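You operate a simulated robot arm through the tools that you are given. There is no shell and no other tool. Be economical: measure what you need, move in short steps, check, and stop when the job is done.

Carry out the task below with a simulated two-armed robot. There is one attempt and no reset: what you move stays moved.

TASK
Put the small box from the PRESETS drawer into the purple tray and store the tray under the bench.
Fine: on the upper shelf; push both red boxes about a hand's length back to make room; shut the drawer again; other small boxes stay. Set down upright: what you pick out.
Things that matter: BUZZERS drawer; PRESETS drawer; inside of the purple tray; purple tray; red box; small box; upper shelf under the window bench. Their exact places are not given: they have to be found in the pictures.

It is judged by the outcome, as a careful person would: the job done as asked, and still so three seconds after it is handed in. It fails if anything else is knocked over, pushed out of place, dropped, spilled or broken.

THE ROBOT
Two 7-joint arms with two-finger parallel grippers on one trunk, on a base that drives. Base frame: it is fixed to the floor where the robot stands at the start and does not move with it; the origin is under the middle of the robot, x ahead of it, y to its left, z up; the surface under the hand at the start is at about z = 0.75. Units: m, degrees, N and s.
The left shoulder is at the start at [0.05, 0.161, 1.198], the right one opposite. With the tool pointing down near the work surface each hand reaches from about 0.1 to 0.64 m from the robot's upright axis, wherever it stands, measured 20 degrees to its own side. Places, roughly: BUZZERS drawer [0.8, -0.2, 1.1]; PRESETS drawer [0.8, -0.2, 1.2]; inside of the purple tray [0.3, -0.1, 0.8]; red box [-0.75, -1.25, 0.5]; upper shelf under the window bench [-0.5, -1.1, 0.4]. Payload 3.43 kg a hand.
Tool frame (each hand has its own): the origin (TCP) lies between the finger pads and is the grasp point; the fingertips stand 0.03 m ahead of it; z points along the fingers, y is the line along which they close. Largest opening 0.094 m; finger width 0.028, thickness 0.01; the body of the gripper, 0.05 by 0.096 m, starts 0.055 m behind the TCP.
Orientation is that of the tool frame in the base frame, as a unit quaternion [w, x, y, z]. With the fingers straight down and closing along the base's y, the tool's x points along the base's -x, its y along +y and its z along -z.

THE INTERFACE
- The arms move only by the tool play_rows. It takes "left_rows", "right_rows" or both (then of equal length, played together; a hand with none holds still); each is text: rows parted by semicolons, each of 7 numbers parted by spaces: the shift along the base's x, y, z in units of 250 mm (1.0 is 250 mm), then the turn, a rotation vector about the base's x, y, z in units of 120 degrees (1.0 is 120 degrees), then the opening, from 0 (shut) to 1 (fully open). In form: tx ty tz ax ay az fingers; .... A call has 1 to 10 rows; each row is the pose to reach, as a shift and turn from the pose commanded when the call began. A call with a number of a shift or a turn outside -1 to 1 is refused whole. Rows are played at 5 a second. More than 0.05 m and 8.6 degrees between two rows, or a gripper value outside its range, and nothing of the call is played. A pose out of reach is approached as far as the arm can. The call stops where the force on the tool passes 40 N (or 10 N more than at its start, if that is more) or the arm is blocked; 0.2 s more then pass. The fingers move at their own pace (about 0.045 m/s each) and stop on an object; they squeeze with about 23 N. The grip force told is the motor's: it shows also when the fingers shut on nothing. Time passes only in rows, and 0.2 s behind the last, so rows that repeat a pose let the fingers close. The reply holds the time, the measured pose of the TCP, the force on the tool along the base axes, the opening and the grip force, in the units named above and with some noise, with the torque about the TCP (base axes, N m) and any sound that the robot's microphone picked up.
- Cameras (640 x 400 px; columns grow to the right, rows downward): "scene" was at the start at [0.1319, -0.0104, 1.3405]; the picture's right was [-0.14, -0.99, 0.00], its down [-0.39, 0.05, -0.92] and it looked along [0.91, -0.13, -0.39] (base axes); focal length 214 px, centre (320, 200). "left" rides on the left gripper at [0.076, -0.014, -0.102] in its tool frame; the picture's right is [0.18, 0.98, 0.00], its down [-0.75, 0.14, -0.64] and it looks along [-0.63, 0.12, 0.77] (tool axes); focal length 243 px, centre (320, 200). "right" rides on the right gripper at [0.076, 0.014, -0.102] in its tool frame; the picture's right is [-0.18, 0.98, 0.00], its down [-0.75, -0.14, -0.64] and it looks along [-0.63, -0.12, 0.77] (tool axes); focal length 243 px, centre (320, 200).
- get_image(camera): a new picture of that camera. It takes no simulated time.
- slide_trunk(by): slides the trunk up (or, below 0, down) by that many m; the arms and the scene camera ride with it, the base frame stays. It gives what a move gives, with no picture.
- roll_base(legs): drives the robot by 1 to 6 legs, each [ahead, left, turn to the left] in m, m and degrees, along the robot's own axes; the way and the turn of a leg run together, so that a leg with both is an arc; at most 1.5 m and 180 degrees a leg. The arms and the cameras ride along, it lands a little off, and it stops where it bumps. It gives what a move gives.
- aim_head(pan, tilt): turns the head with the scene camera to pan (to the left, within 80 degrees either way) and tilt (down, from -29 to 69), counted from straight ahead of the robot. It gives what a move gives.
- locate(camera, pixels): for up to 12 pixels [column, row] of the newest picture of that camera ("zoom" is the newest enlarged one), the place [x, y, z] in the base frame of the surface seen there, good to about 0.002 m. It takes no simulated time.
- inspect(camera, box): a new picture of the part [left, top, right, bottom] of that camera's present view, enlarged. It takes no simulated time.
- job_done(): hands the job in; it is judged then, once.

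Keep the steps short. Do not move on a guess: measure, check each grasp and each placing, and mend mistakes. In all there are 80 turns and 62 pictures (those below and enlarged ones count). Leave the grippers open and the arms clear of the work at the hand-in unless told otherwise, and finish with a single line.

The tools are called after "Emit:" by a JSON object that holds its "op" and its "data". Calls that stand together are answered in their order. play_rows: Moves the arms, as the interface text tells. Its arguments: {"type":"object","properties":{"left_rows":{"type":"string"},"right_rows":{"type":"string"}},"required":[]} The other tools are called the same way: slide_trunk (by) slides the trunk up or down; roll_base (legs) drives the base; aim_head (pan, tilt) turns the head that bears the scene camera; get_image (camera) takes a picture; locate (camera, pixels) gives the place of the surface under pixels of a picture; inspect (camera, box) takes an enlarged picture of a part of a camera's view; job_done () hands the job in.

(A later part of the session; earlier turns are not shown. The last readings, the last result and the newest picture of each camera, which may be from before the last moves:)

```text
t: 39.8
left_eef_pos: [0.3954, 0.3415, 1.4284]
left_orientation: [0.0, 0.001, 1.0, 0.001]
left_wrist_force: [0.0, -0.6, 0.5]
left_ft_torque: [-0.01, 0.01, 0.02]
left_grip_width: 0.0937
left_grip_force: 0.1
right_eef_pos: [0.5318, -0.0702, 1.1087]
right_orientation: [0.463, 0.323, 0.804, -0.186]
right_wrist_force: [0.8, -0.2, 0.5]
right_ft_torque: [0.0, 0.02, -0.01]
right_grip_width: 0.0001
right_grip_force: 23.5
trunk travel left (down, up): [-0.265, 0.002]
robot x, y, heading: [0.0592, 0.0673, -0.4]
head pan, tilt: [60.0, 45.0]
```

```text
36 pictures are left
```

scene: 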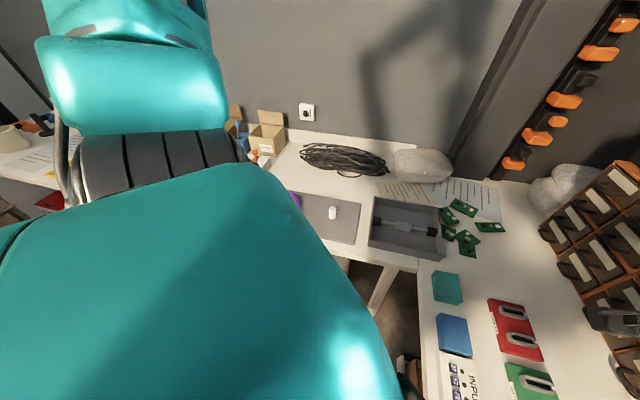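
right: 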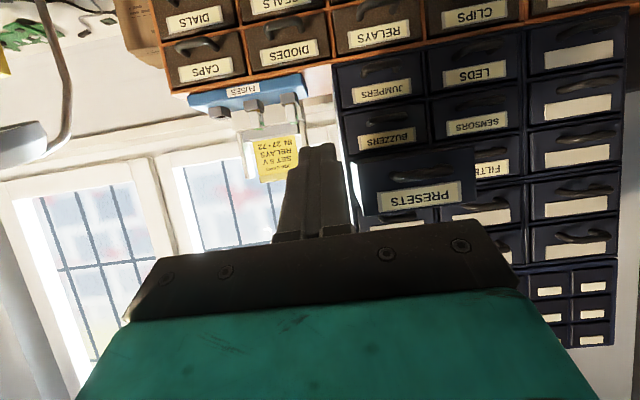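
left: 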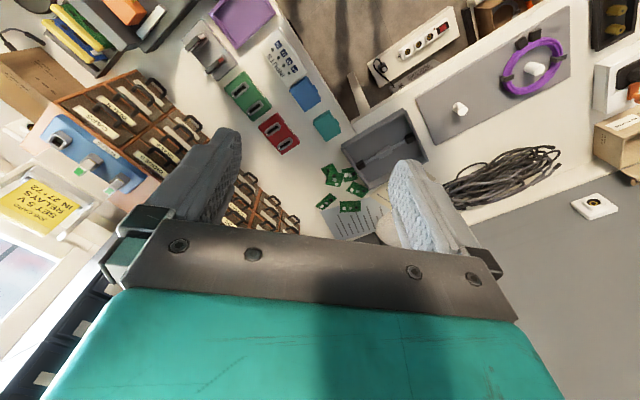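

The window bench continues along the same wall to the right (PCB items). I measure the table edges on the left and the inner corner to know the free floor space.

Emit:
{"op": "locate", "data": {"camera": "scene", "pixels": [[417, 266], [340, 246], [422, 330], [30, 175], [395, 330], [380, 290], [425, 385], [352, 285]]}}

Emit:
{"op": "aim_head", "data": {"pan": -80, "tilt": 20}}

Emit:
{"op": "play_rows", "data": {"right_rows": "-0.15 0 0 0.0433 0.045 0 0; -0.3 0 0.05 0.0866 0.09 0 0; -0.45 0 0.1 0.13 0.135 0 0; -0.6 -0.05 0.15 0.1733 0.18 0 0; -0.75 -0.1 0.2 0.2166 0.2252 0 0; -0.85 -0.15 0.25 0.26 0.27 0 0; -0.9 -0.2 0.3 0.3033 0.3153 0 0; -0.95 -0.3 0.35 0.3466 0.3604 0 0", "left_rows": "0 -0.08 -0.1 0 0 0 1; 0 -0.16 -0.2 0 0 0 1; -0.1 -0.24 -0.3 0 0 0 1; -0.2 -0.32 -0.4 0 0 0 1; -0.3 -0.4 -0.45 0 0 0 1; -0.4 -0.4 -0.45 0 0 0 1; -0.4 -0.4 -0.45 0 0 0 1; -0.4 -0.4 -0.45 0 0 0 1"}}

```text
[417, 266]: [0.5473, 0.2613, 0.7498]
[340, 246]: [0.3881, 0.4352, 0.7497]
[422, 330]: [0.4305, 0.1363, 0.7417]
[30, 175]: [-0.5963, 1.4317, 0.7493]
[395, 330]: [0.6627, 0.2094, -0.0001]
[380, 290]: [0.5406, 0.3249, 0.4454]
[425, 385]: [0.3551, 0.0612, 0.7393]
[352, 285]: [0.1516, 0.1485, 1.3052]
```

```text
t: 42.0
left_eef_pos: [0.3956, 0.342, 1.4288]
left_orientation: [0.0, 0.001, 1.0, -0.001]
left_wrist_force: [-0.6, 0.3, -0.5]
left_ft_torque: [-0.01, -0.02, -0.04]
left_grip_width: 0.0939
left_grip_force: 0.0
right_eef_pos: [0.5321, -0.0707, 1.1094]
right_orientation: [0.463, 0.322, 0.804, -0.186]
right_wrist_force: [-0.7, 0.1, 0.5]
right_ft_torque: [0.02, -0.02, 0.0]
right_grip_width: 0.0002
right_grip_force: 22.5
trunk travel left (down, up): [-0.265, 0.002]
robot x, y, heading: [0.0559, 0.0662, -0.3]
head pan, tilt: [-80.0, 20.0]
```

```text
t: 43.8
left_eef_pos: [0.2929, 0.2426, 1.315]
left_orientation: [0.001, 0.001, 1.0, 0.0]
left_wrist_force: [0.5, -0.4, -1.3]
left_ft_torque: [-0.03, -0.02, 0.03]
left_grip_width: 0.0941
left_grip_force: 0.1
right_eef_pos: [0.2911, -0.1472, 1.1953]
right_orientation: [-0.001, 0.372, 0.928, 0.002]
right_wrist_force: [0.0, 0.1, -0.2]
right_ft_torque: [0.01, -0.01, 0.0]
right_grip_width: 0.0
right_grip_force: 23.1
trunk travel left (down, up): [-0.265, 0.002]
robot x, y, heading: [0.0562, 0.0627, -0.4]
head pan, tilt: [-80.0, 20.0]
```

The base was stopped by the table edge; there's plenty of room to the left and behind. I back straight away from the table by 25 cm, then turn 44° right to face the wall, and look toward the window bench.

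Emit:
{"op": "roll_base", "data": {"legs": [[-0.18, 0.173, 0], [0, 0, -43.6]]}}

Emit:
{"op": "aim_head", "data": {"pan": -55, "tilt": 35}}

Emit:
{"op": "get_image", "data": {"camera": "scene"}}

```text
t: 48.0
left_eef_pos: [0.1701, 0.2037, 1.3147]
left_orientation: [0.0, 0.368, 0.93, -0.001]
left_wrist_force: [0.6, -0.4, -0.2]
left_ft_torque: [0.01, 0.03, 0.0]
left_grip_width: 0.0943
left_grip_force: 0.1
right_eef_pos: [-0.0964, -0.0817, 1.1949]
right_orientation: [0.0, 0.687, 0.727, 0.002]
right_wrist_force: [0.3, -0.1, -0.5]
right_ft_torque: [-0.01, -0.02, 0.02]
right_grip_width: 0.0
right_grip_force: 22.8
trunk travel left (down, up): [-0.265, 0.002]
robot x, y, heading: [-0.1234, 0.2322, -43.2]
head pan, tilt: [-80.0, 20.0]
```

```text
t: 48.9
left_eef_pos: [0.1709, 0.2038, 1.3154]
left_orientation: [-0.001, 0.368, 0.93, 0.0]
left_wrist_force: [-0.2, -0.3, 0.5]
left_ft_torque: [-0.03, 0.03, 0.0]
left_grip_width: 0.094
left_grip_force: 0.1
right_eef_pos: [-0.097, -0.0813, 1.1964]
right_orientation: [0.0, 0.687, 0.727, 0.001]
right_wrist_force: [0.2, -0.4, 0.2]
right_ft_torque: [0.02, 0.01, 0.04]
right_grip_width: 0.0
right_grip_force: 23.3
trunk travel left (down, up): [-0.265, 0.002]
robot x, y, heading: [-0.1274, 0.2378, -43.2]
head pan, tilt: [-55.0, 35.0]
```

```text
35 pictures are left
```

scene: 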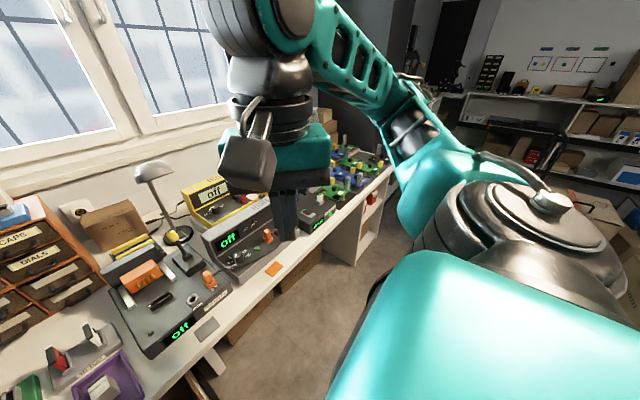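

I see a shelf under the bench near (365,210). Zoom there.

Emit:
{"op": "inspect", "data": {"camera": "scene", "box": [310, 150, 430, 270]}}

Emit:
{"op": "locate", "data": {"camera": "scene", "pixels": [[325, 260], [340, 300], [300, 380], [395, 250], [250, 310], [390, 168], [235, 335], [370, 250]]}}

```text
3.33 times, centred on (370, 210) of scene
```

zoom: 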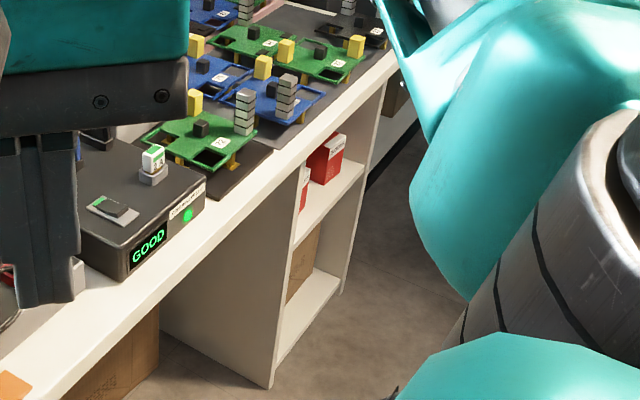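

```text
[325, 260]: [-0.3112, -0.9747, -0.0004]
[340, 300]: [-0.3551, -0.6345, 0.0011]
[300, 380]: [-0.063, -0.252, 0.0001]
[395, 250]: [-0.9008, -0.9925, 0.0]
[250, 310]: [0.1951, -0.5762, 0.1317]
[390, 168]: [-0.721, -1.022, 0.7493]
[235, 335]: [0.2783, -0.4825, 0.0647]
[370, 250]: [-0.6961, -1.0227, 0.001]
```

The shelf unit stands under the bench with red boxes at its front edge, and the floor in front is clear. I drive right along the bench by 1.0 m.

Emit:
{"op": "roll_base", "data": {"legs": [[0, -1.0, 0]]}}

Emit:
{"op": "aim_head", "data": {"pan": -15, "tilt": 60}}

Emit:
{"op": "get_image", "data": {"camera": "scene"}}

```text
t: 57.8
left_eef_pos: [-0.5031, -0.51, 1.3159]
left_orientation: [0.0, 0.373, 0.928, 0.0]
left_wrist_force: [0.6, -0.4, 0.6]
left_ft_torque: [0.0, 0.03, 0.03]
left_grip_width: 0.0942
left_grip_force: 0.0
right_eef_pos: [-0.7733, -0.7918, 1.1947]
right_orientation: [0.0, 0.691, 0.723, 0.0]
right_wrist_force: [-0.5, 0.6, -0.2]
right_ft_torque: [0.0, 0.0, -0.01]
right_grip_width: 0.0002
right_grip_force: 22.6
trunk travel left (down, up): [-0.265, 0.002]
robot x, y, heading: [-0.7959, -0.4747, -43.8]
head pan, tilt: [-55.0, 35.0]
```

```text
t: 58.8
left_eef_pos: [-0.503, -0.5101, 1.3144]
left_orientation: [0.0, 0.372, 0.928, 0.0]
left_wrist_force: [0.4, 0.0, 0.1]
left_ft_torque: [0.02, 0.01, -0.05]
left_grip_width: 0.0937
left_grip_force: 0.0
right_eef_pos: [-0.7727, -0.7906, 1.1955]
right_orientation: [0.0, 0.691, 0.723, 0.001]
right_wrist_force: [1.1, 0.1, 0.3]
right_ft_torque: [0.0, -0.04, 0.01]
right_grip_width: 0.0
right_grip_force: 23.5
trunk travel left (down, up): [-0.265, 0.002]
robot x, y, heading: [-0.797, -0.4759, -44.0]
head pan, tilt: [-15.0, 60.0]
```

```text
33 pictures are left
```

scene: 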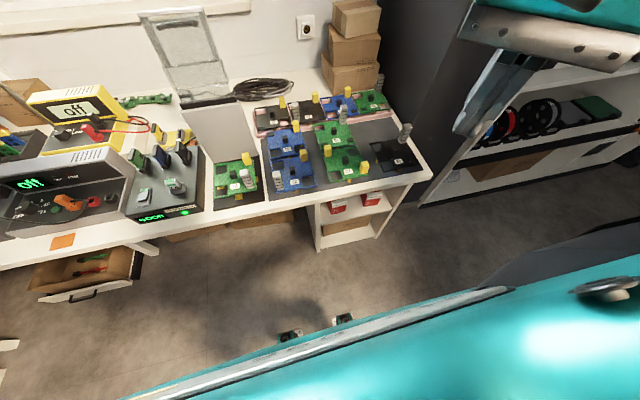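

The shelf unit with two red boxes is at (350,215). Zoom and measure.

Emit:
{"op": "inspect", "data": {"camera": "scene", "box": [290, 165, 440, 260]}}

```text
4.21 times, centred on (365, 212) of scene
```

zoom: 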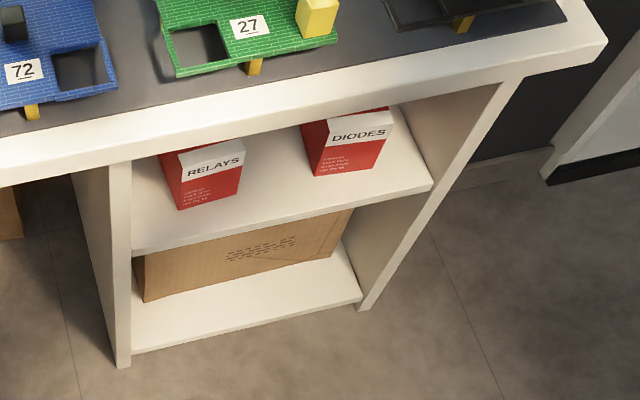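

Emit:
{"op": "locate", "data": {"camera": "zoom", "pixels": [[136, 250], [428, 185], [180, 207], [240, 192], [315, 173], [380, 165], [210, 185], [345, 155], [112, 175], [505, 95], [300, 105], [180, 235]]}}

Emit:
{"op": "locate", "data": {"camera": "zoom", "pixels": [[185, 160], [242, 145], [310, 128], [390, 118], [280, 150], [420, 150], [300, 75], [100, 145], [122, 360], [370, 305]]}}

```text
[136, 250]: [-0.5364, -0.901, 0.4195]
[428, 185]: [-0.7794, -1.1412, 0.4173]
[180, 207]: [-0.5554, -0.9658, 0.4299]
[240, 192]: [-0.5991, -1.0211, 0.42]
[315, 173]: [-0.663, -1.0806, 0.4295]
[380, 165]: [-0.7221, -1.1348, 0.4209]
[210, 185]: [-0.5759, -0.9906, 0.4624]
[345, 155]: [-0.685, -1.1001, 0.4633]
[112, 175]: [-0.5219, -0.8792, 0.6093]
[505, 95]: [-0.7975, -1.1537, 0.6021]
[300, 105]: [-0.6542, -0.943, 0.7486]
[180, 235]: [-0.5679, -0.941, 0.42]
```

```text
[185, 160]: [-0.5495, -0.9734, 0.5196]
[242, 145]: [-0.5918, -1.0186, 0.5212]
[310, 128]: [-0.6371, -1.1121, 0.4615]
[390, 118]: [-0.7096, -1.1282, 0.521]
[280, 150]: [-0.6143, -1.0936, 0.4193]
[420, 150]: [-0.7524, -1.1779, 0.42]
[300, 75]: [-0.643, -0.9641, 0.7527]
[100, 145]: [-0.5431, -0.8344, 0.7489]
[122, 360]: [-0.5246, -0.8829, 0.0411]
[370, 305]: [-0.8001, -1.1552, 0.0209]
```

The shelf top is at z 0.42, interior t from -1.02 to -1.36. RELAYS and DIODES fronts are 35 mm behind the shelf edge. I'll push the boxes first, without the tray. Lower the trunk fully and shift right 10 cm so the right shoulder faces between the two boxes.

Emit:
{"op": "slide_trunk", "data": {"by": -0.265}}

Emit:
{"op": "roll_base", "data": {"legs": [[0, -0.105, 0]]}}

```text
t: 61.5
left_eef_pos: [-0.5039, -0.5097, 1.0501]
left_orientation: [0.0, 0.372, 0.928, -0.001]
left_wrist_force: [-0.4, -0.8, 0.1]
left_ft_torque: [0.01, 0.02, 0.01]
left_grip_width: 0.0941
left_grip_force: 0.1
right_eef_pos: [-0.7748, -0.7913, 0.9302]
right_orientation: [0.001, 0.691, 0.723, 0.001]
right_wrist_force: [0.1, -0.2, 0.5]
right_ft_torque: [0.01, 0.0, 0.01]
right_grip_width: 0.0002
right_grip_force: 23.3
trunk travel left (down, up): [0.0, 0.267]
robot x, y, heading: [-0.7989, -0.4768, -44.1]
head pan, tilt: [-15.0, 60.0]
```

```text
t: 63.1
left_eef_pos: [-0.578, -0.5857, 1.0498]
left_orientation: [0.0, 0.373, 0.928, 0.0]
left_wrist_force: [-0.1, 0.3, -0.1]
left_ft_torque: [0.02, -0.03, -0.03]
left_grip_width: 0.0942
left_grip_force: 0.1
right_eef_pos: [-0.8465, -0.8681, 0.9306]
right_orientation: [0.0, 0.691, 0.723, 0.001]
right_wrist_force: [0.4, -0.8, 0.5]
right_ft_torque: [0.01, -0.02, -0.01]
right_grip_width: 0.0002
right_grip_force: 22.9
trunk travel left (down, up): [0.0, 0.267]
robot x, y, heading: [-0.8742, -0.5535, -43.9]
head pan, tilt: [-15.0, 60.0]
```

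In place. Lower the right hand in front of the shelf while turning it to near-level pointing at the shelf (20° down).

Emit:
{"op": "play_rows", "data": {"right_rows": "0 0 -0.13 -0.0456 -0.0015 0.0455 0; 0 0 -0.26 -0.0912 -0.0029 0.0909 0; 0 0 -0.39 -0.1368 -0.0044 0.1364 0; 0 0 -0.52 -0.1824 -0.0059 0.1819 0; 0 0 -0.65 -0.228 -0.0074 0.2274 0; 0 0 -0.78 -0.2736 -0.0088 0.2728 0; 0 0 -0.9 -0.3192 -0.0103 0.3183 0"}}

Emit:
{"op": "play_rows", "data": {"right_rows": "0.05 0.01 -0.13 -0.0456 -0.0015 0.0455 0; 0.11 0.02 -0.26 -0.0912 -0.0029 0.0909 0; 0.17 0.03 -0.39 -0.1368 -0.0044 0.1364 0; 0.23 0.04 -0.52 -0.1824 -0.0059 0.1819 0; 0.3 0.06 -0.65 -0.228 -0.0074 0.2274 0; 0.38 0.07 -0.78 -0.2736 -0.0088 0.2728 0; 0.46 0.08 -0.92 -0.3192 -0.0103 0.3183 0; 0.46 0.08 -0.92 -0.3192 -0.0103 0.3183 0"}}

Emit:
{"op": "get_image", "data": {"camera": "scene"}}

Emit:
{"op": "get_image", "data": {"camera": "right"}}

```text
t: 64.7
left_eef_pos: [-0.5772, -0.5858, 1.0503]
left_orientation: [0.0, 0.371, 0.929, 0.0]
left_wrist_force: [-0.6, 0.3, -0.7]
left_ft_torque: [-0.01, 0.0, 0.01]
left_grip_width: 0.0942
left_grip_force: 0.0
right_eef_pos: [-0.8031, -0.8659, 0.653]
right_orientation: [0.23, 0.383, 0.866, -0.224]
right_wrist_force: [-0.2, -0.5, 0.1]
right_ft_torque: [0.03, -0.02, -0.03]
right_grip_width: 0.0001
right_grip_force: 22.8
right hand out of reach, approached as far as the arm can: row 1, 2, 3, 4, 5, 6, 7
trunk travel left (down, up): [0.0, 0.267]
robot x, y, heading: [-0.8706, -0.5506, -43.7]
head pan, tilt: [-15.0, 60.0]
```

```text
t: 65.6
left_eef_pos: [-0.5775, -0.5856, 1.0502]
left_orientation: [0.001, 0.372, 0.928, -0.001]
left_wrist_force: [-0.1, -0.1, -0.8]
left_ft_torque: [0.0, -0.03, 0.01]
left_grip_width: 0.094
left_grip_force: 0.2
right_eef_pos: [-0.7526, -0.8592, 0.5531]
right_orientation: [0.319, 0.2, 0.871, -0.314]
right_wrist_force: [-6.0, -4.9, 30.9]
right_ft_torque: [3.54, 3.21, 1.15]
right_grip_width: 0.0
right_grip_force: 22.7
trunk travel left (down, up): [0.0, 0.267]
robot x, y, heading: [-0.8743, -0.5547, -43.8]
head pan, tilt: [-15.0, 60.0]
stopped in row 4 (right hand): the force on the tool passed its limit at 143 N (the readings are from after the stop); the commanded pose is now the measured one
```

```text
31 pictures are left
```

scene: 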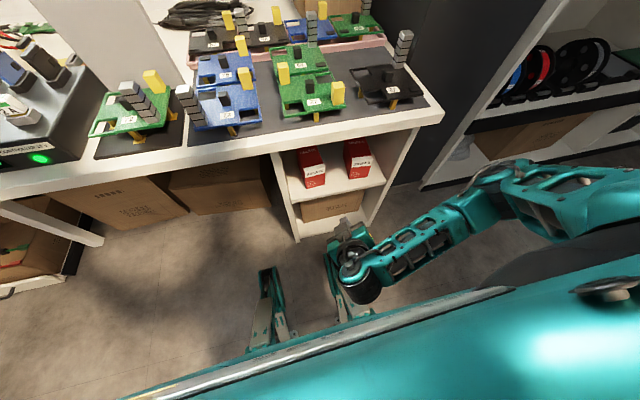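

```text
30 pictures are left
```

right: 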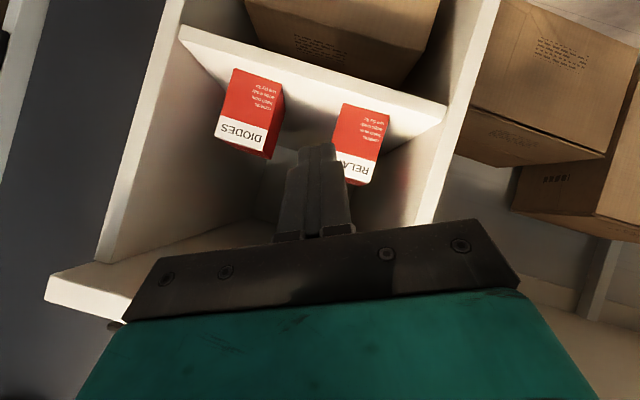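

The hand met something at about z 0.55, probably the robot's own front legs seen at (270,290) and (335,260). Nothing else was touched. I measure those parts and the shelf from the hand camera.

Emit:
{"op": "locate", "data": {"camera": "scene", "pixels": [[268, 275], [262, 335], [285, 330], [335, 255], [350, 310], [325, 245], [345, 230], [360, 280]]}}

Emit:
{"op": "locate", "data": {"camera": "right", "pixels": [[235, 150], [270, 158], [347, 180], [373, 184], [235, 125], [360, 150], [60, 290], [150, 250], [300, 165], [420, 150]]}}

Emit:
{"op": "play_rows", "data": {"right_rows": "0 0 0.1 0 0 0 0; 0 0 0.2 0 0 0 0"}}

```text
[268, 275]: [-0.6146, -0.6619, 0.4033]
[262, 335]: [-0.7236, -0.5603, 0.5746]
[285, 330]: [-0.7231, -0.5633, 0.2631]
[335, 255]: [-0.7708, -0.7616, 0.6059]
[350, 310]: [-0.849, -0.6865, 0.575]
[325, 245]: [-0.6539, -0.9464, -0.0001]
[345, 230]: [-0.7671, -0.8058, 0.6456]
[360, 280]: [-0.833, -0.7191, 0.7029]
```

```text
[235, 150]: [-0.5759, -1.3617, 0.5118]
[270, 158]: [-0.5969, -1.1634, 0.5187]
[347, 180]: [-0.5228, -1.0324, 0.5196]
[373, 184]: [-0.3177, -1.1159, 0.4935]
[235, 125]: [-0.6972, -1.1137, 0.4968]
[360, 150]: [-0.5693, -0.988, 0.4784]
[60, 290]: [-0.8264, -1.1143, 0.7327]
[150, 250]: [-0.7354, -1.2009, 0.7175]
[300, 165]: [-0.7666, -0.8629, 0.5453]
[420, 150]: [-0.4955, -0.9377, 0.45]
```

```text
t: 66.2
left_eef_pos: [-0.5775, -0.5872, 1.0498]
left_orientation: [0.001, 0.372, 0.928, 0.0]
left_wrist_force: [0.4, -0.2, 0.4]
left_ft_torque: [0.02, 0.03, -0.02]
left_grip_width: 0.094
left_grip_force: 0.0
right_eef_pos: [-0.7528, -0.8586, 0.6016]
right_orientation: [0.32, 0.202, 0.87, -0.315]
right_wrist_force: [-0.7, 0.1, 0.5]
right_ft_torque: [-0.04, 0.0, 0.03]
right_grip_width: 0.0001
right_grip_force: 23.1
trunk travel left (down, up): [0.0, 0.267]
robot x, y, heading: [-0.8725, -0.5539, -43.7]
head pan, tilt: [-15.0, 60.0]
```

The robot's own legs stick out in front of it, about 0.10 m to each side, and that's what the hand hit. I'll work with the hand well outside the legs. I shift the base left 11.5 cm, so RELAYS is 0.22 m to its right, and set the hand there in front of RELAYS.

Emit:
{"op": "roll_base", "data": {"legs": [[0, 0.115, 0]]}}

Emit:
{"op": "play_rows", "data": {"right_rows": "-0.05 -0.1 0 0 0 0 0; -0.1 -0.2 0 -0.0427 -0.0026 0.0418 0; -0.13 -0.3 0 -0.0854 -0.0052 0.0836 0; -0.114 -0.392 0 -0.128 -0.0077 0.1253 0; -0.114 -0.392 -0.1 -0.1707 -0.0103 0.1671 0; -0.114 -0.392 -0.24 -0.1707 -0.0103 0.1671 0; -0.114 -0.392 -0.38 -0.1707 -0.0103 0.1671 0; -0.114 -0.392 -0.5 -0.1707 -0.0103 0.1671 0; -0.114 -0.392 -0.5 -0.1707 -0.0103 0.1671 0"}}

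Emit:
{"op": "get_image", "data": {"camera": "scene"}}

```text
t: 67.9
left_eef_pos: [-0.4969, -0.5033, 1.0502]
left_orientation: [0.0, 0.372, 0.928, 0.0]
left_wrist_force: [-0.6, 0.8, 0.3]
left_ft_torque: [0.0, 0.0, 0.0]
left_grip_width: 0.0939
left_grip_force: 0.2
right_eef_pos: [-0.6741, -0.7747, 0.6002]
right_orientation: [0.32, 0.201, 0.871, -0.315]
right_wrist_force: [-0.1, 0.3, -0.3]
right_ft_torque: [-0.02, -0.02, 0.01]
right_grip_width: 0.0
right_grip_force: 23.0
trunk travel left (down, up): [0.0, 0.267]
robot x, y, heading: [-0.7917, -0.467, -43.3]
head pan, tilt: [-15.0, 60.0]
```

```text
t: 69.7
left_eef_pos: [-0.4966, -0.5026, 1.0485]
left_orientation: [-0.002, 0.371, 0.929, -0.001]
left_wrist_force: [0.7, -0.3, 0.3]
left_ft_torque: [-0.05, 0.0, -0.01]
left_grip_width: 0.094
left_grip_force: 0.0
right_eef_pos: [-0.7017, -0.8761, 0.4964]
right_orientation: [0.414, -0.007, 0.814, -0.408]
right_wrist_force: [-0.3, 0.6, 7.2]
right_ft_torque: [0.6, 0.44, -0.01]
right_grip_width: 0.0003
right_grip_force: 23.2
trunk travel left (down, up): [0.0, 0.267]
robot x, y, heading: [-0.7914, -0.4702, -43.9]
head pan, tilt: [-15.0, 60.0]
stopped in row 8 (right hand): the force on the tool passed its limit at 76 N (the readings are from after the stop); the commanded pose is now the measured one
```

```text
29 pictures are left
```

scene: 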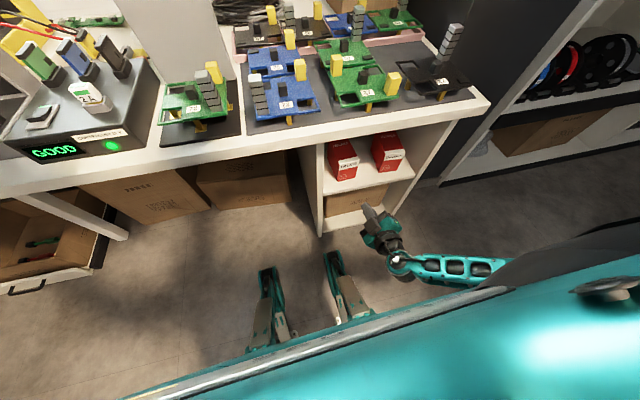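

Contact again, about 10 cm behind the grasp point. It may be the hand's camera against the folded forearm. I measure the forearm and wrist heights to be sure.

Emit:
{"op": "locate", "data": {"camera": "scene", "pixels": [[398, 262], [425, 268], [460, 266], [490, 268], [380, 245], [372, 213], [385, 232], [395, 240], [340, 262], [360, 305]]}}

Emit:
{"op": "inspect", "data": {"camera": "scene", "box": [310, 180, 470, 300]}}

```text
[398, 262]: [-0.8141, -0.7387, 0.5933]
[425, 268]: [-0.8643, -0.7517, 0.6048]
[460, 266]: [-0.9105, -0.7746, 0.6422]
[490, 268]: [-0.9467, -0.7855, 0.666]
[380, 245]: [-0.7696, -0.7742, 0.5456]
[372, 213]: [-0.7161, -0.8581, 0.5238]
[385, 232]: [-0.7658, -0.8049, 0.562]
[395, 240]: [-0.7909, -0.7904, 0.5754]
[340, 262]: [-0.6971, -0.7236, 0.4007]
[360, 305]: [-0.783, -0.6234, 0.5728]
```

```text
3.33 times, centred on (390, 240) of scene
```

zoom: 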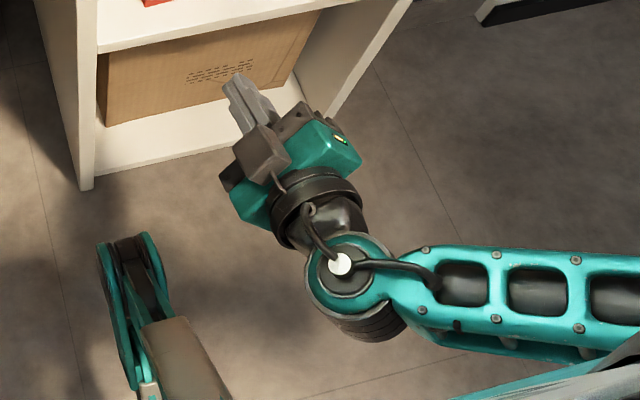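

The contact point fits the wide grey part of the robot's right leg. I raise the hand, shift the base another 10 cm left so the hand is 0.31 m out, then lower it.

Emit:
{"op": "play_rows", "data": {"right_rows": "0 0 0.1 0 0 0 0; 0 0 0.24 0 0 0 0"}}

Emit:
{"op": "roll_base", "data": {"legs": [[0, 0.1, 0]]}}

Emit:
{"op": "play_rows", "data": {"right_rows": "-0.09 -0.1 0 0 0 0 0; -0.18 -0.19 0 0 0 0 0; -0.277 -0.288 0 0 0 0 0; -0.277 -0.288 -0.1 0 0 0 0; -0.277 -0.288 -0.2 0 0 0 0; -0.277 -0.288 -0.28 0 0 0 0; -0.277 -0.288 -0.32 0 0 0 0; -0.277 -0.288 -0.32 0 0 0 0"}}

```text
t: 70.3
left_eef_pos: [-0.4965, -0.5024, 1.049]
left_orientation: [-0.001, 0.371, 0.929, 0.0]
left_wrist_force: [-0.5, -0.3, -0.4]
left_ft_torque: [0.0, 0.02, 0.01]
left_grip_width: 0.0939
left_grip_force: 0.0
right_eef_pos: [-0.7018, -0.8758, 0.555]
right_orientation: [0.413, -0.008, 0.815, -0.406]
right_wrist_force: [-0.5, 0.1, 0.9]
right_ft_torque: [-0.03, 0.0, -0.02]
right_grip_width: 0.0002
right_grip_force: 22.9
trunk travel left (down, up): [0.0, 0.267]
robot x, y, heading: [-0.7921, -0.4717, -43.5]
head pan, tilt: [-15.0, 60.0]
```

```text
t: 71.8
left_eef_pos: [-0.4299, -0.4311, 1.0494]
left_orientation: [-0.001, 0.37, 0.929, 0.001]
left_wrist_force: [0.2, 0.0, 1.2]
left_ft_torque: [0.01, 0.02, -0.04]
left_grip_width: 0.0941
left_grip_force: 0.0
right_eef_pos: [-0.6323, -0.8047, 0.5547]
right_orientation: [0.414, -0.007, 0.814, -0.407]
right_wrist_force: [0.2, 0.2, 0.1]
right_ft_torque: [0.0, 0.0, -0.02]
right_grip_width: 0.0
right_grip_force: 22.7
trunk travel left (down, up): [0.0, 0.267]
robot x, y, heading: [-0.7233, -0.3965, -43.7]
head pan, tilt: [-15.0, 60.0]
```

```text
t: 73.6
left_eef_pos: [-0.4289, -0.4308, 1.0505]
left_orientation: [-0.001, 0.37, 0.929, 0.001]
left_wrist_force: [0.8, -0.6, -0.1]
left_ft_torque: [0.0, -0.04, 0.0]
left_grip_width: 0.094
left_grip_force: 0.1
right_eef_pos: [-0.7009, -0.8749, 0.4749]
right_orientation: [0.413, -0.008, 0.815, -0.407]
right_wrist_force: [0.0, 0.9, 0.2]
right_ft_torque: [0.03, 0.01, 0.01]
right_grip_width: 0.0
right_grip_force: 22.9
trunk travel left (down, up): [0.0, 0.267]
robot x, y, heading: [-0.7233, -0.4003, -43.4]
head pan, tilt: [-15.0, 60.0]
```

Clear now, at z 0.475. Before driving 10 cm forward I check where the open drawer to the left is.

Emit:
{"op": "get_image", "data": {"camera": "scene"}}

```text
27 pictures are left
```

scene: 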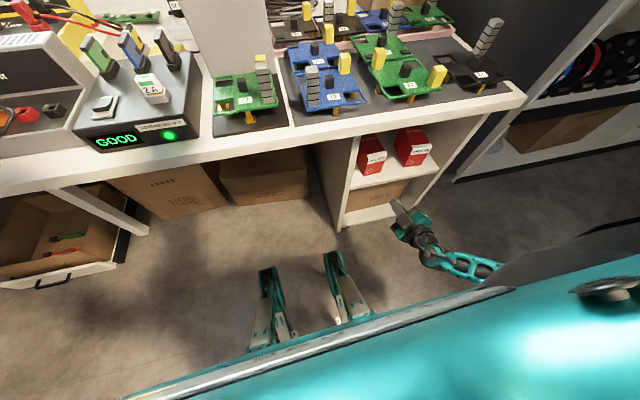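

Emit:
{"op": "locate", "data": {"camera": "scene", "pixels": [[125, 235], [110, 265], [40, 285], [372, 160], [410, 155], [270, 268], [400, 210], [332, 255]]}}

Emit:
{"op": "roll_base", "data": {"legs": [[0.1, 0, 0]]}}

```text
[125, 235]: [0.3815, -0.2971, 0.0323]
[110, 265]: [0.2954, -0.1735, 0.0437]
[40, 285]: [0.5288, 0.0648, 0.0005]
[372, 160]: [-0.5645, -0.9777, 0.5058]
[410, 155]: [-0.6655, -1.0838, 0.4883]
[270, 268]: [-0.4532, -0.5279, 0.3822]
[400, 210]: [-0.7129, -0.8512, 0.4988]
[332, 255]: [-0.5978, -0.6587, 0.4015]
```

```text
t: 74.8
left_eef_pos: [-0.3563, -0.5001, 1.0498]
left_orientation: [0.001, 0.371, 0.929, -0.001]
left_wrist_force: [-0.3, -0.6, -0.1]
left_ft_torque: [-0.02, 0.05, 0.01]
left_grip_width: 0.0939
left_grip_force: 0.0
right_eef_pos: [-0.6277, -0.9458, 0.4746]
right_orientation: [0.413, -0.009, 0.815, -0.406]
right_wrist_force: [1.3, 0.5, -0.6]
right_ft_torque: [0.0, -0.01, 0.02]
right_grip_width: 0.0
right_grip_force: 22.4
trunk travel left (down, up): [0.0, 0.267]
robot x, y, heading: [-0.6493, -0.4685, -43.6]
head pan, tilt: [-15.0, 60.0]
```

The drawer box is far to the left. Tips are 4 cm short of RELAYS and centred on it (t -1.117). Push slowly straight back.

Emit:
{"op": "play_rows", "data": {"right_rows": "0.058 -0.055 0 0 0 0 0; 0.104 -0.1 0 0 0 0 0; 0.147 -0.141 0 0 0 0 0; 0.19 -0.183 0 0 0 0 0; 0.234 -0.225 0 0 0 0 0; 0.277 -0.266 0 0 0 0 0; 0.32 -0.308 0 0 0 0 0; 0.363 -0.349 0 0 0 0 0; 0.407 -0.391 0 0 0 0 0; 0.45 -0.433 0 0 0 0 0"}}

Emit:
{"op": "get_image", "data": {"camera": "right"}}

```text
t: 77.0
left_eef_pos: [-0.356, -0.5008, 1.0489]
left_orientation: [0.001, 0.371, 0.929, 0.0]
left_wrist_force: [0.4, -0.4, 0.9]
left_ft_torque: [0.01, 0.0, -0.02]
left_grip_width: 0.0938
left_grip_force: 0.0
right_eef_pos: [-0.5135, -1.0536, 0.4768]
right_orientation: [0.413, -0.008, 0.815, -0.407]
right_wrist_force: [0.5, -0.1, 1.0]
right_ft_torque: [-0.03, 0.02, -0.03]
right_grip_width: 0.0
right_grip_force: 22.7
trunk travel left (down, up): [0.0, 0.267]
robot x, y, heading: [-0.6534, -0.4677, -43.6]
head pan, tilt: [-15.0, 60.0]
```

```text
26 pictures are left
```

right: 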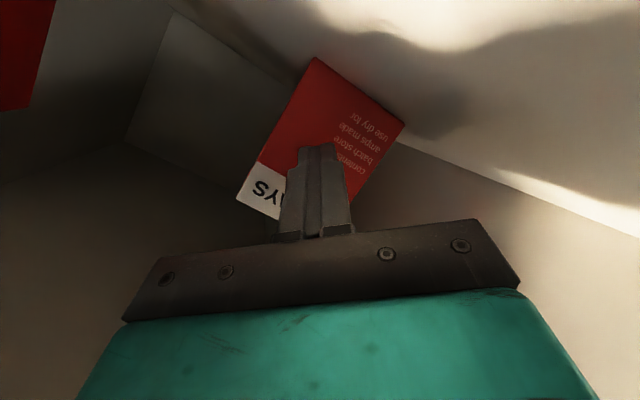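

RELAYS slides upright and square. Another 5 cm.

Emit:
{"op": "play_rows", "data": {"right_rows": "0.04 -0.038 0 0 0 0 0; 0.08 -0.077 0 0 0 0 0; 0.12 -0.115 0 0 0 0 0; 0.15 -0.144 0 0 0 0 0; 0.15 -0.144 0 0 0 0 0; 0.11 -0.106 0 0 0 0 0; 0 0 0 0 0 0 0; -0.13 0.125 0 0 0 0 0; -0.26 0.25 0 0 0 0 0; -0.39 0.375 0 0 0 0 0"}}

Emit:
{"op": "get_image", "data": {"camera": "right"}}

```text
t: 79.2
left_eef_pos: [-0.3561, -0.5012, 1.0493]
left_orientation: [0.001, 0.371, 0.929, 0.0]
left_wrist_force: [-0.9, 0.5, 0.3]
left_ft_torque: [-0.02, 0.0, 0.02]
left_grip_width: 0.094
left_grip_force: 0.1
right_eef_pos: [-0.6141, -0.9598, 0.4766]
right_orientation: [0.413, -0.008, 0.814, -0.408]
right_wrist_force: [-0.4, 0.2, -0.5]
right_ft_torque: [-0.02, -0.01, -0.02]
right_grip_width: 0.0001
right_grip_force: 23.0
trunk travel left (down, up): [0.0, 0.267]
robot x, y, heading: [-0.6498, -0.4692, -43.7]
head pan, tilt: [-15.0, 60.0]
```

```text
25 pictures are left
```

right: 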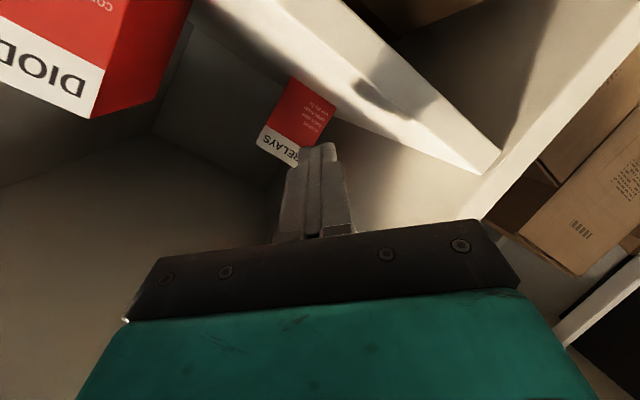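

RELAYS is back and upright. I measure both boxes, retreat 4 cm and shift the base 16 cm right for DIODES.

Emit:
{"op": "locate", "data": {"camera": "right", "pixels": [[300, 115], [322, 130], [275, 140], [60, 90], [110, 110], [185, 30], [60, 40]]}}

Emit:
{"op": "play_rows", "data": {"right_rows": "-0.06 0.058 0 0 0 0 0; -0.115 0.111 0 0 0 0 0"}}

Emit:
{"op": "roll_base", "data": {"legs": [[0, -0.16, 0]]}}

Emit:
{"op": "get_image", "data": {"camera": "right"}}

```text
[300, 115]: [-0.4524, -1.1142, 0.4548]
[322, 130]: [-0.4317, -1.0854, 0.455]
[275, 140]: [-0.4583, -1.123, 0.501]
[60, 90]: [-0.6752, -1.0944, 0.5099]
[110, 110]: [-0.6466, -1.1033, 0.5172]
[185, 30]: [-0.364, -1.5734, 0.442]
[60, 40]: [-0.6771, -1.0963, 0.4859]
```

```text
t: 79.8
left_eef_pos: [-0.3554, -0.4997, 1.0494]
left_orientation: [0.0, 0.37, 0.929, 0.0]
left_wrist_force: [0.1, -0.2, -0.1]
left_ft_torque: [-0.03, 0.01, -0.02]
left_grip_width: 0.094
left_grip_force: 0.0
right_eef_pos: [-0.6421, -0.9323, 0.4763]
right_orientation: [0.413, -0.009, 0.815, -0.406]
right_wrist_force: [0.1, 0.0, 0.1]
right_ft_torque: [0.03, -0.05, 0.0]
right_grip_width: 0.0001
right_grip_force: 22.8
trunk travel left (down, up): [0.0, 0.267]
robot x, y, heading: [-0.6507, -0.4693, -43.7]
head pan, tilt: [-15.0, 60.0]
```

```text
t: 81.8
left_eef_pos: [-0.4655, -0.6156, 1.0487]
left_orientation: [-0.001, 0.37, 0.929, 0.0]
left_wrist_force: [-0.5, -0.5, -0.7]
left_ft_torque: [0.02, -0.01, -0.03]
left_grip_width: 0.094
left_grip_force: 0.0
right_eef_pos: [-0.7515, -1.0477, 0.4761]
right_orientation: [0.413, -0.008, 0.815, -0.407]
right_wrist_force: [-0.2, 0.0, -0.1]
right_ft_torque: [-0.01, -0.01, -0.01]
right_grip_width: 0.0
right_grip_force: 23.1
trunk travel left (down, up): [0.0, 0.267]
robot x, y, heading: [-0.7614, -0.5857, -43.4]
head pan, tilt: [-15.0, 60.0]
```

```text
24 pictures are left
```

right: 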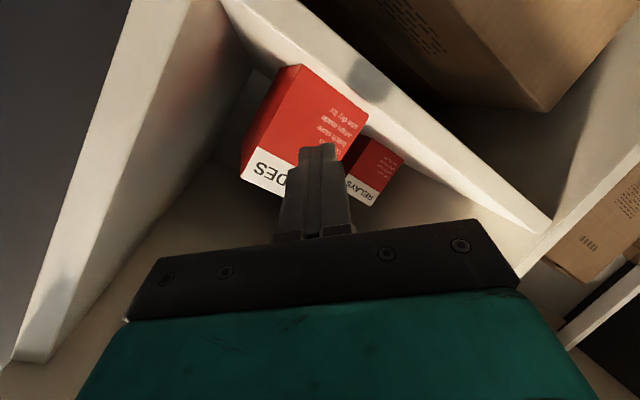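

RELAYS moved 172 mm. The hand is now centred on DIODES (t -1.276). Same push.

Emit:
{"op": "play_rows", "data": {"right_rows": "0.086 -0.083 0 0 0 0 0; 0.144 -0.139 0 0 0 0 0; 0.187 -0.18 0 0 0 0 0; 0.23 -0.222 0 0 0 0 0; 0.274 -0.263 0 0 0 0 0; 0.317 -0.305 0 0 0 0 0; 0.36 -0.347 0 0 0 0 0; 0.404 -0.388 0 0 0 0 0; 0.447 -0.43 0 0 0 0 0; 0.49 -0.471 0 0 0 0 0"}}

Emit:
{"op": "play_rows", "data": {"right_rows": "0.044 -0.042 0 0 0 0 0; 0.088 -0.085 0 0 0 0 0; 0.13 -0.126 0 0 0 0 0; 0.177 -0.171 0 0 0 0 0; 0.177 -0.171 0 0 0 0 0; 0.13 -0.126 0 0 0 0 0; 0 0 0 0 0 0 0; -0.13 0.125 0 0 0 0 0; -0.26 0.25 0 0 0 0 0; -0.39 0.375 0 0 0 0 0"}}

Emit:
{"op": "get_image", "data": {"camera": "right"}}

```text
t: 84.0
left_eef_pos: [-0.4662, -0.6165, 1.0495]
left_orientation: [-0.001, 0.37, 0.929, 0.001]
left_wrist_force: [0.3, 1.1, 0.1]
left_ft_torque: [-0.02, 0.03, -0.03]
left_grip_width: 0.0939
left_grip_force: 0.1
right_eef_pos: [-0.629, -1.1662, 0.476]
right_orientation: [0.413, -0.008, 0.815, -0.407]
right_wrist_force: [1.5, 0.6, -0.1]
right_ft_torque: [0.01, 0.01, 0.02]
right_grip_width: 0.0
right_grip_force: 22.8
trunk travel left (down, up): [0.0, 0.267]
robot x, y, heading: [-0.762, -0.5829, -43.5]
head pan, tilt: [-15.0, 60.0]
```

```text
t: 86.2
left_eef_pos: [-0.4654, -0.6161, 1.0494]
left_orientation: [0.0, 0.37, 0.929, 0.0]
left_wrist_force: [0.3, -0.3, -1.2]
left_ft_torque: [-0.04, 0.02, 0.0]
left_grip_width: 0.0942
left_grip_force: 0.1
right_eef_pos: [-0.7262, -1.0741, 0.4759]
right_orientation: [0.414, -0.009, 0.814, -0.407]
right_wrist_force: [-0.1, -0.2, 0.8]
right_ft_torque: [-0.02, 0.0, -0.01]
right_grip_width: 0.0
right_grip_force: 23.0
trunk travel left (down, up): [0.0, 0.267]
robot x, y, heading: [-0.7613, -0.5833, -43.8]
head pan, tilt: [-15.0, 60.0]
```

```text
23 pictures are left
```

right: 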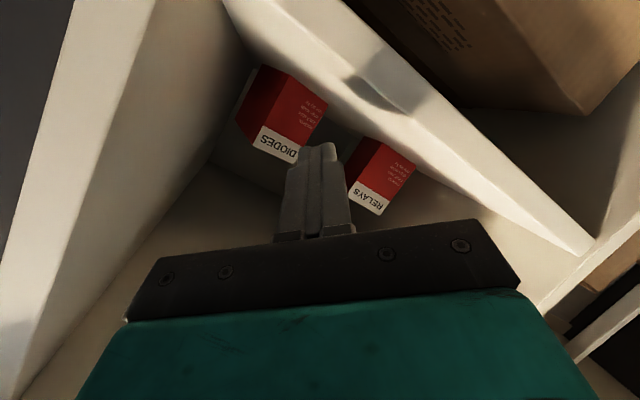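

Both red boxes are back, upright and in line. I withdraw the hand, back the base off 13 cm and drive left 1.2 m along the bench to the tray.

Emit:
{"op": "locate", "data": {"camera": "right", "pixels": [[285, 110], [275, 140], [385, 165], [365, 195], [300, 125], [400, 175]]}}

Emit:
{"op": "play_rows", "data": {"right_rows": "-0.13 0.125 0 0 0 0 0; -0.26 0.25 0 0 0 0 0; -0.32 0.307 0 0 0 0 0"}}

Emit:
{"op": "roll_base", "data": {"legs": [[-0.13, 0, 0], [0, 1.2, 0]]}}

Emit:
{"op": "slide_trunk", "data": {"by": 0.2}}

```text
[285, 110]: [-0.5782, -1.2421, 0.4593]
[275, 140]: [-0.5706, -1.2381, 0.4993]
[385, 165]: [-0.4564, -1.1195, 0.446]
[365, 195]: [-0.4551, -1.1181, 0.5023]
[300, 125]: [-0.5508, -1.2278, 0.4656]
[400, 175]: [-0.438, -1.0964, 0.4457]
```

```text
t: 87.0
left_eef_pos: [-0.4665, -0.616, 1.0493]
left_orientation: [0.0, 0.37, 0.929, 0.0]
left_wrist_force: [-0.7, -0.2, 0.4]
left_ft_torque: [-0.02, -0.03, -0.01]
left_grip_width: 0.0943
left_grip_force: 0.0
right_eef_pos: [-0.8061, -0.9941, 0.4752]
right_orientation: [0.413, -0.008, 0.814, -0.407]
right_wrist_force: [1.1, 0.4, 0.3]
right_ft_torque: [0.0, 0.01, 0.03]
right_grip_width: 0.0
right_grip_force: 22.7
trunk travel left (down, up): [0.0, 0.267]
robot x, y, heading: [-0.7657, -0.5853, -43.5]
head pan, tilt: [-15.0, 60.0]
```

```text
t: 98.9
left_eef_pos: [0.2875, 0.3641, 1.0497]
left_orientation: [0.0, 0.371, 0.929, 0.0]
left_wrist_force: [-0.4, 0.5, 0.6]
left_ft_torque: [0.01, -0.01, -0.01]
left_grip_width: 0.094
left_grip_force: 0.1
right_eef_pos: [-0.053, -0.0135, 0.4743]
right_orientation: [0.413, -0.007, 0.815, -0.407]
right_wrist_force: [0.0, -0.3, 0.0]
right_ft_torque: [-0.02, 0.03, 0.0]
right_grip_width: 0.0
right_grip_force: 23.2
trunk travel left (down, up): [0.0, 0.267]
robot x, y, heading: [-0.0101, 0.3968, -43.5]
head pan, tilt: [-15.0, 60.0]
```

```text
t: 101.1
left_eef_pos: [0.2875, 0.3636, 1.2501]
left_orientation: [-0.001, 0.371, 0.929, 0.0]
left_wrist_force: [-1.1, -1.1, -0.7]
left_ft_torque: [0.01, -0.02, -0.01]
left_grip_width: 0.0943
left_grip_force: 0.0
right_eef_pos: [-0.0533, -0.014, 0.6747]
right_orientation: [0.413, -0.008, 0.815, -0.407]
right_wrist_force: [0.0, 1.3, -0.7]
right_ft_torque: [0.03, 0.0, 0.0]
right_grip_width: 0.0
right_grip_force: 22.8
trunk travel left (down, up): [-0.2, 0.067]
robot x, y, heading: [-0.0069, 0.3975, -43.8]
head pan, tilt: [-15.0, 60.0]
```

At the tray: robot is 0.28 m from the table line. I raise the right hand and turn it so it points 50° down, fingers closing across the tray's width.

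Emit:
{"op": "play_rows", "data": {"right_rows": "0 0 0.14 0.0564 -0.0068 -0.0325 0.2; 0.02 0 0.28 0.1127 -0.0137 -0.065 0.4; 0.05 0 0.42 0.1691 -0.0205 -0.0975 0.6; 0.1 0 0.56 0.2254 -0.0274 -0.13 0.8; 0.17 0.02 0.7 0.2818 -0.0342 -0.1626 1; 0.24 0.04 0.82 0.3381 -0.0411 -0.1951 1; 0.34 0.06 0.92 0.3945 -0.0479 -0.2276 1; 0.5 0.08 0.95 0.3945 -0.0479 -0.2276 1; 0.67 0.1 0.95 0.3945 -0.0479 -0.2276 1; 0.84 0.104 0.95 0.3945 -0.0479 -0.2276 1"}}

Emit:
{"op": "roll_base", "data": {"legs": [[0.12, 0, 0]]}}

Emit:
{"op": "get_image", "data": {"camera": "right"}}

```text
t: 103.3
left_eef_pos: [0.2883, 0.3639, 1.2498]
left_orientation: [-0.001, 0.371, 0.928, -0.001]
left_wrist_force: [0.0, 0.3, -1.0]
left_ft_torque: [-0.03, 0.02, -0.02]
left_grip_width: 0.0943
left_grip_force: 0.0
right_eef_pos: [0.1588, 0.0111, 0.9121]
right_orientation: [0.315, 0.363, 0.867, -0.133]
right_wrist_force: [0.2, 0.4, 0.7]
right_ft_torque: [-0.01, 0.0, -0.02]
right_grip_width: 0.094
right_grip_force: 0.0
right hand out of reach, approached as far as the arm can: row 6, 7, 8, 9
trunk travel left (down, up): [-0.2, 0.067]
robot x, y, heading: [-0.0085, 0.4008, -43.6]
head pan, tilt: [-15.0, 60.0]
```

```text
t: 104.5
left_eef_pos: [0.3757, 0.2789, 1.2501]
left_orientation: [-0.001, 0.372, 0.928, 0.001]
left_wrist_force: [1.2, -0.9, -0.3]
left_ft_torque: [0.0, -0.01, -0.02]
left_grip_width: 0.0937
left_grip_force: 0.0
right_eef_pos: [0.2445, -0.0732, 0.9106]
right_orientation: [0.314, 0.364, 0.867, -0.133]
right_wrist_force: [0.3, 0.1, 1.1]
right_ft_torque: [-0.02, -0.01, 0.01]
right_grip_width: 0.0938
right_grip_force: 0.1
trunk travel left (down, up): [-0.2, 0.067]
robot x, y, heading: [0.0803, 0.3123, -43.7]
head pan, tilt: [-15.0, 60.0]
```

```text
22 pictures are left
```

right: 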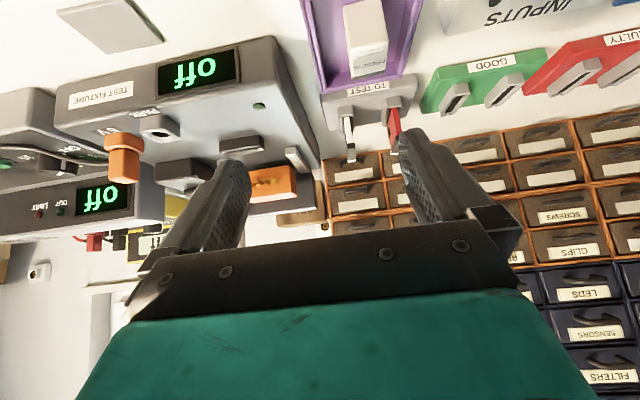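

I move over the grasp point at z 0.86 and look at the gaps on both sides of the tray.

Emit:
{"op": "play_rows", "data": {"right_rows": "0.08 0 0 0 0 0 1; 0.16 0.002 -0.05 0 0 0 1; 0.251 0.004 -0.12 0 0 0 1; 0.251 0.004 -0.2 0 0 0 1; 0.251 0.004 -0.2 0 0 0 1"}}

Emit:
{"op": "get_image", "data": {"camera": "right"}}

Emit:
{"op": "aim_head", "data": {"pan": 0, "tilt": 60}}

Emit:
{"op": "get_image", "data": {"camera": "scene"}}

```text
t: 105.7
left_eef_pos: [0.3743, 0.2794, 1.2501]
left_orientation: [0.0, 0.372, 0.928, 0.0]
left_wrist_force: [-0.6, 0.4, -1.1]
left_ft_torque: [0.01, -0.03, 0.0]
left_grip_width: 0.094
left_grip_force: 0.0
right_eef_pos: [0.308, -0.0711, 0.8616]
right_orientation: [0.315, 0.364, 0.866, -0.133]
right_wrist_force: [0.5, 0.1, 0.9]
right_ft_torque: [-0.02, 0.05, 0.01]
right_grip_width: 0.0943
right_grip_force: 0.0
trunk travel left (down, up): [-0.2, 0.067]
robot x, y, heading: [0.0761, 0.3144, -43.8]
head pan, tilt: [-15.0, 60.0]
```

```text
21 pictures are left
```

right: 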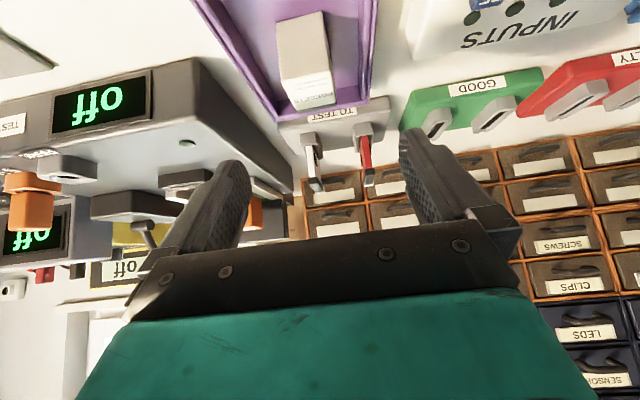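

```text
t: 106.5
left_eef_pos: [0.3744, 0.28, 1.2499]
left_orientation: [0.0, 0.373, 0.928, 0.0]
left_wrist_force: [0.8, 0.5, -0.1]
left_ft_torque: [-0.01, 0.03, -0.01]
left_grip_width: 0.0938
left_grip_force: 0.1
right_eef_pos: [0.3081, -0.0719, 0.8629]
right_orientation: [0.315, 0.364, 0.867, -0.131]
right_wrist_force: [0.9, -0.6, 0.0]
right_ft_torque: [0.01, 0.01, -0.05]
right_grip_width: 0.094
right_grip_force: 0.0
trunk travel left (down, up): [-0.2, 0.067]
robot x, y, heading: [0.0806, 0.3133, -43.7]
head pan, tilt: [0.0, 60.0]
```

```text
20 pictures are left
```

scene: 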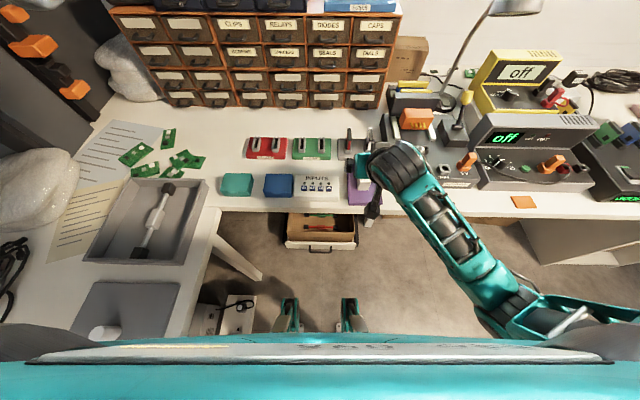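

Emit:
{"op": "locate", "data": {"camera": "right", "pixels": [[224, 40], [250, 82], [272, 118], [362, 95], [368, 50], [374, 10], [404, 15], [412, 48], [215, 75], [245, 110], [290, 185], [302, 60]]}}

Emit:
{"op": "locate", "data": {"camera": "scene", "pixels": [[335, 190], [331, 200], [347, 190], [285, 210], [300, 245]]}}

```text
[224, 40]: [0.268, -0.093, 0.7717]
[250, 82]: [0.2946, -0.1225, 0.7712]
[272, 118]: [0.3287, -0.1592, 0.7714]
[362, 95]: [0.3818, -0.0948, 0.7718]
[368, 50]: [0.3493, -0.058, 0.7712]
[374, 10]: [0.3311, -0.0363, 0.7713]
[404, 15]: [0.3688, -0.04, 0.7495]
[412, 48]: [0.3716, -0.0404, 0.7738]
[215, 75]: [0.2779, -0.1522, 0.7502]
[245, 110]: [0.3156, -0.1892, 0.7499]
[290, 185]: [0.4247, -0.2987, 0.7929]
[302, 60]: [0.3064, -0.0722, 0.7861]
```

```text
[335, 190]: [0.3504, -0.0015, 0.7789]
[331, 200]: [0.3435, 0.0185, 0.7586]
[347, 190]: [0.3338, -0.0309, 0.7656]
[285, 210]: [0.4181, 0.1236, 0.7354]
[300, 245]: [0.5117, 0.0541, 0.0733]
```

Gaps are fine: 25 mm to INPUTS on the left, more on the right. The hand is centred on the tray to within 2 mm. Descend to z 0.786 and close on the sides.

Emit:
{"op": "play_rows", "data": {"right_rows": "-0.003 -0.003 -0.1 0 0 0 1; -0.006 -0.006 -0.18 0 0 0 1; -0.006 -0.006 -0.24 0 0 0 1; -0.006 -0.006 -0.28 0 0 0 1; -0.006 -0.006 -0.304 0 0 0 1; -0.006 -0.006 -0.304 0 0 0 1"}}

Emit:
{"op": "get_image", "data": {"camera": "right"}}

```text
t: 107.9
left_eef_pos: [0.374, 0.2797, 1.2495]
left_orientation: [0.0, 0.372, 0.928, -0.001]
left_wrist_force: [-0.4, -0.3, -0.9]
left_ft_torque: [0.01, -0.01, -0.01]
left_grip_width: 0.0941
left_grip_force: 0.0
right_eef_pos: [0.3056, -0.0737, 0.7853]
right_orientation: [0.314, 0.365, 0.866, -0.133]
right_wrist_force: [-0.3, 0.3, -0.4]
right_ft_torque: [0.02, -0.01, -0.05]
right_grip_width: 0.094
right_grip_force: 0.0
trunk travel left (down, up): [-0.2, 0.067]
robot x, y, heading: [0.0822, 0.3164, -43.9]
head pan, tilt: [0.0, 60.0]
```

```text
19 pictures are left
```

right: 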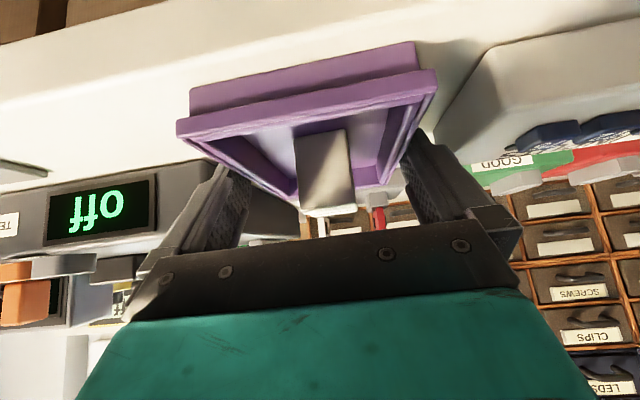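

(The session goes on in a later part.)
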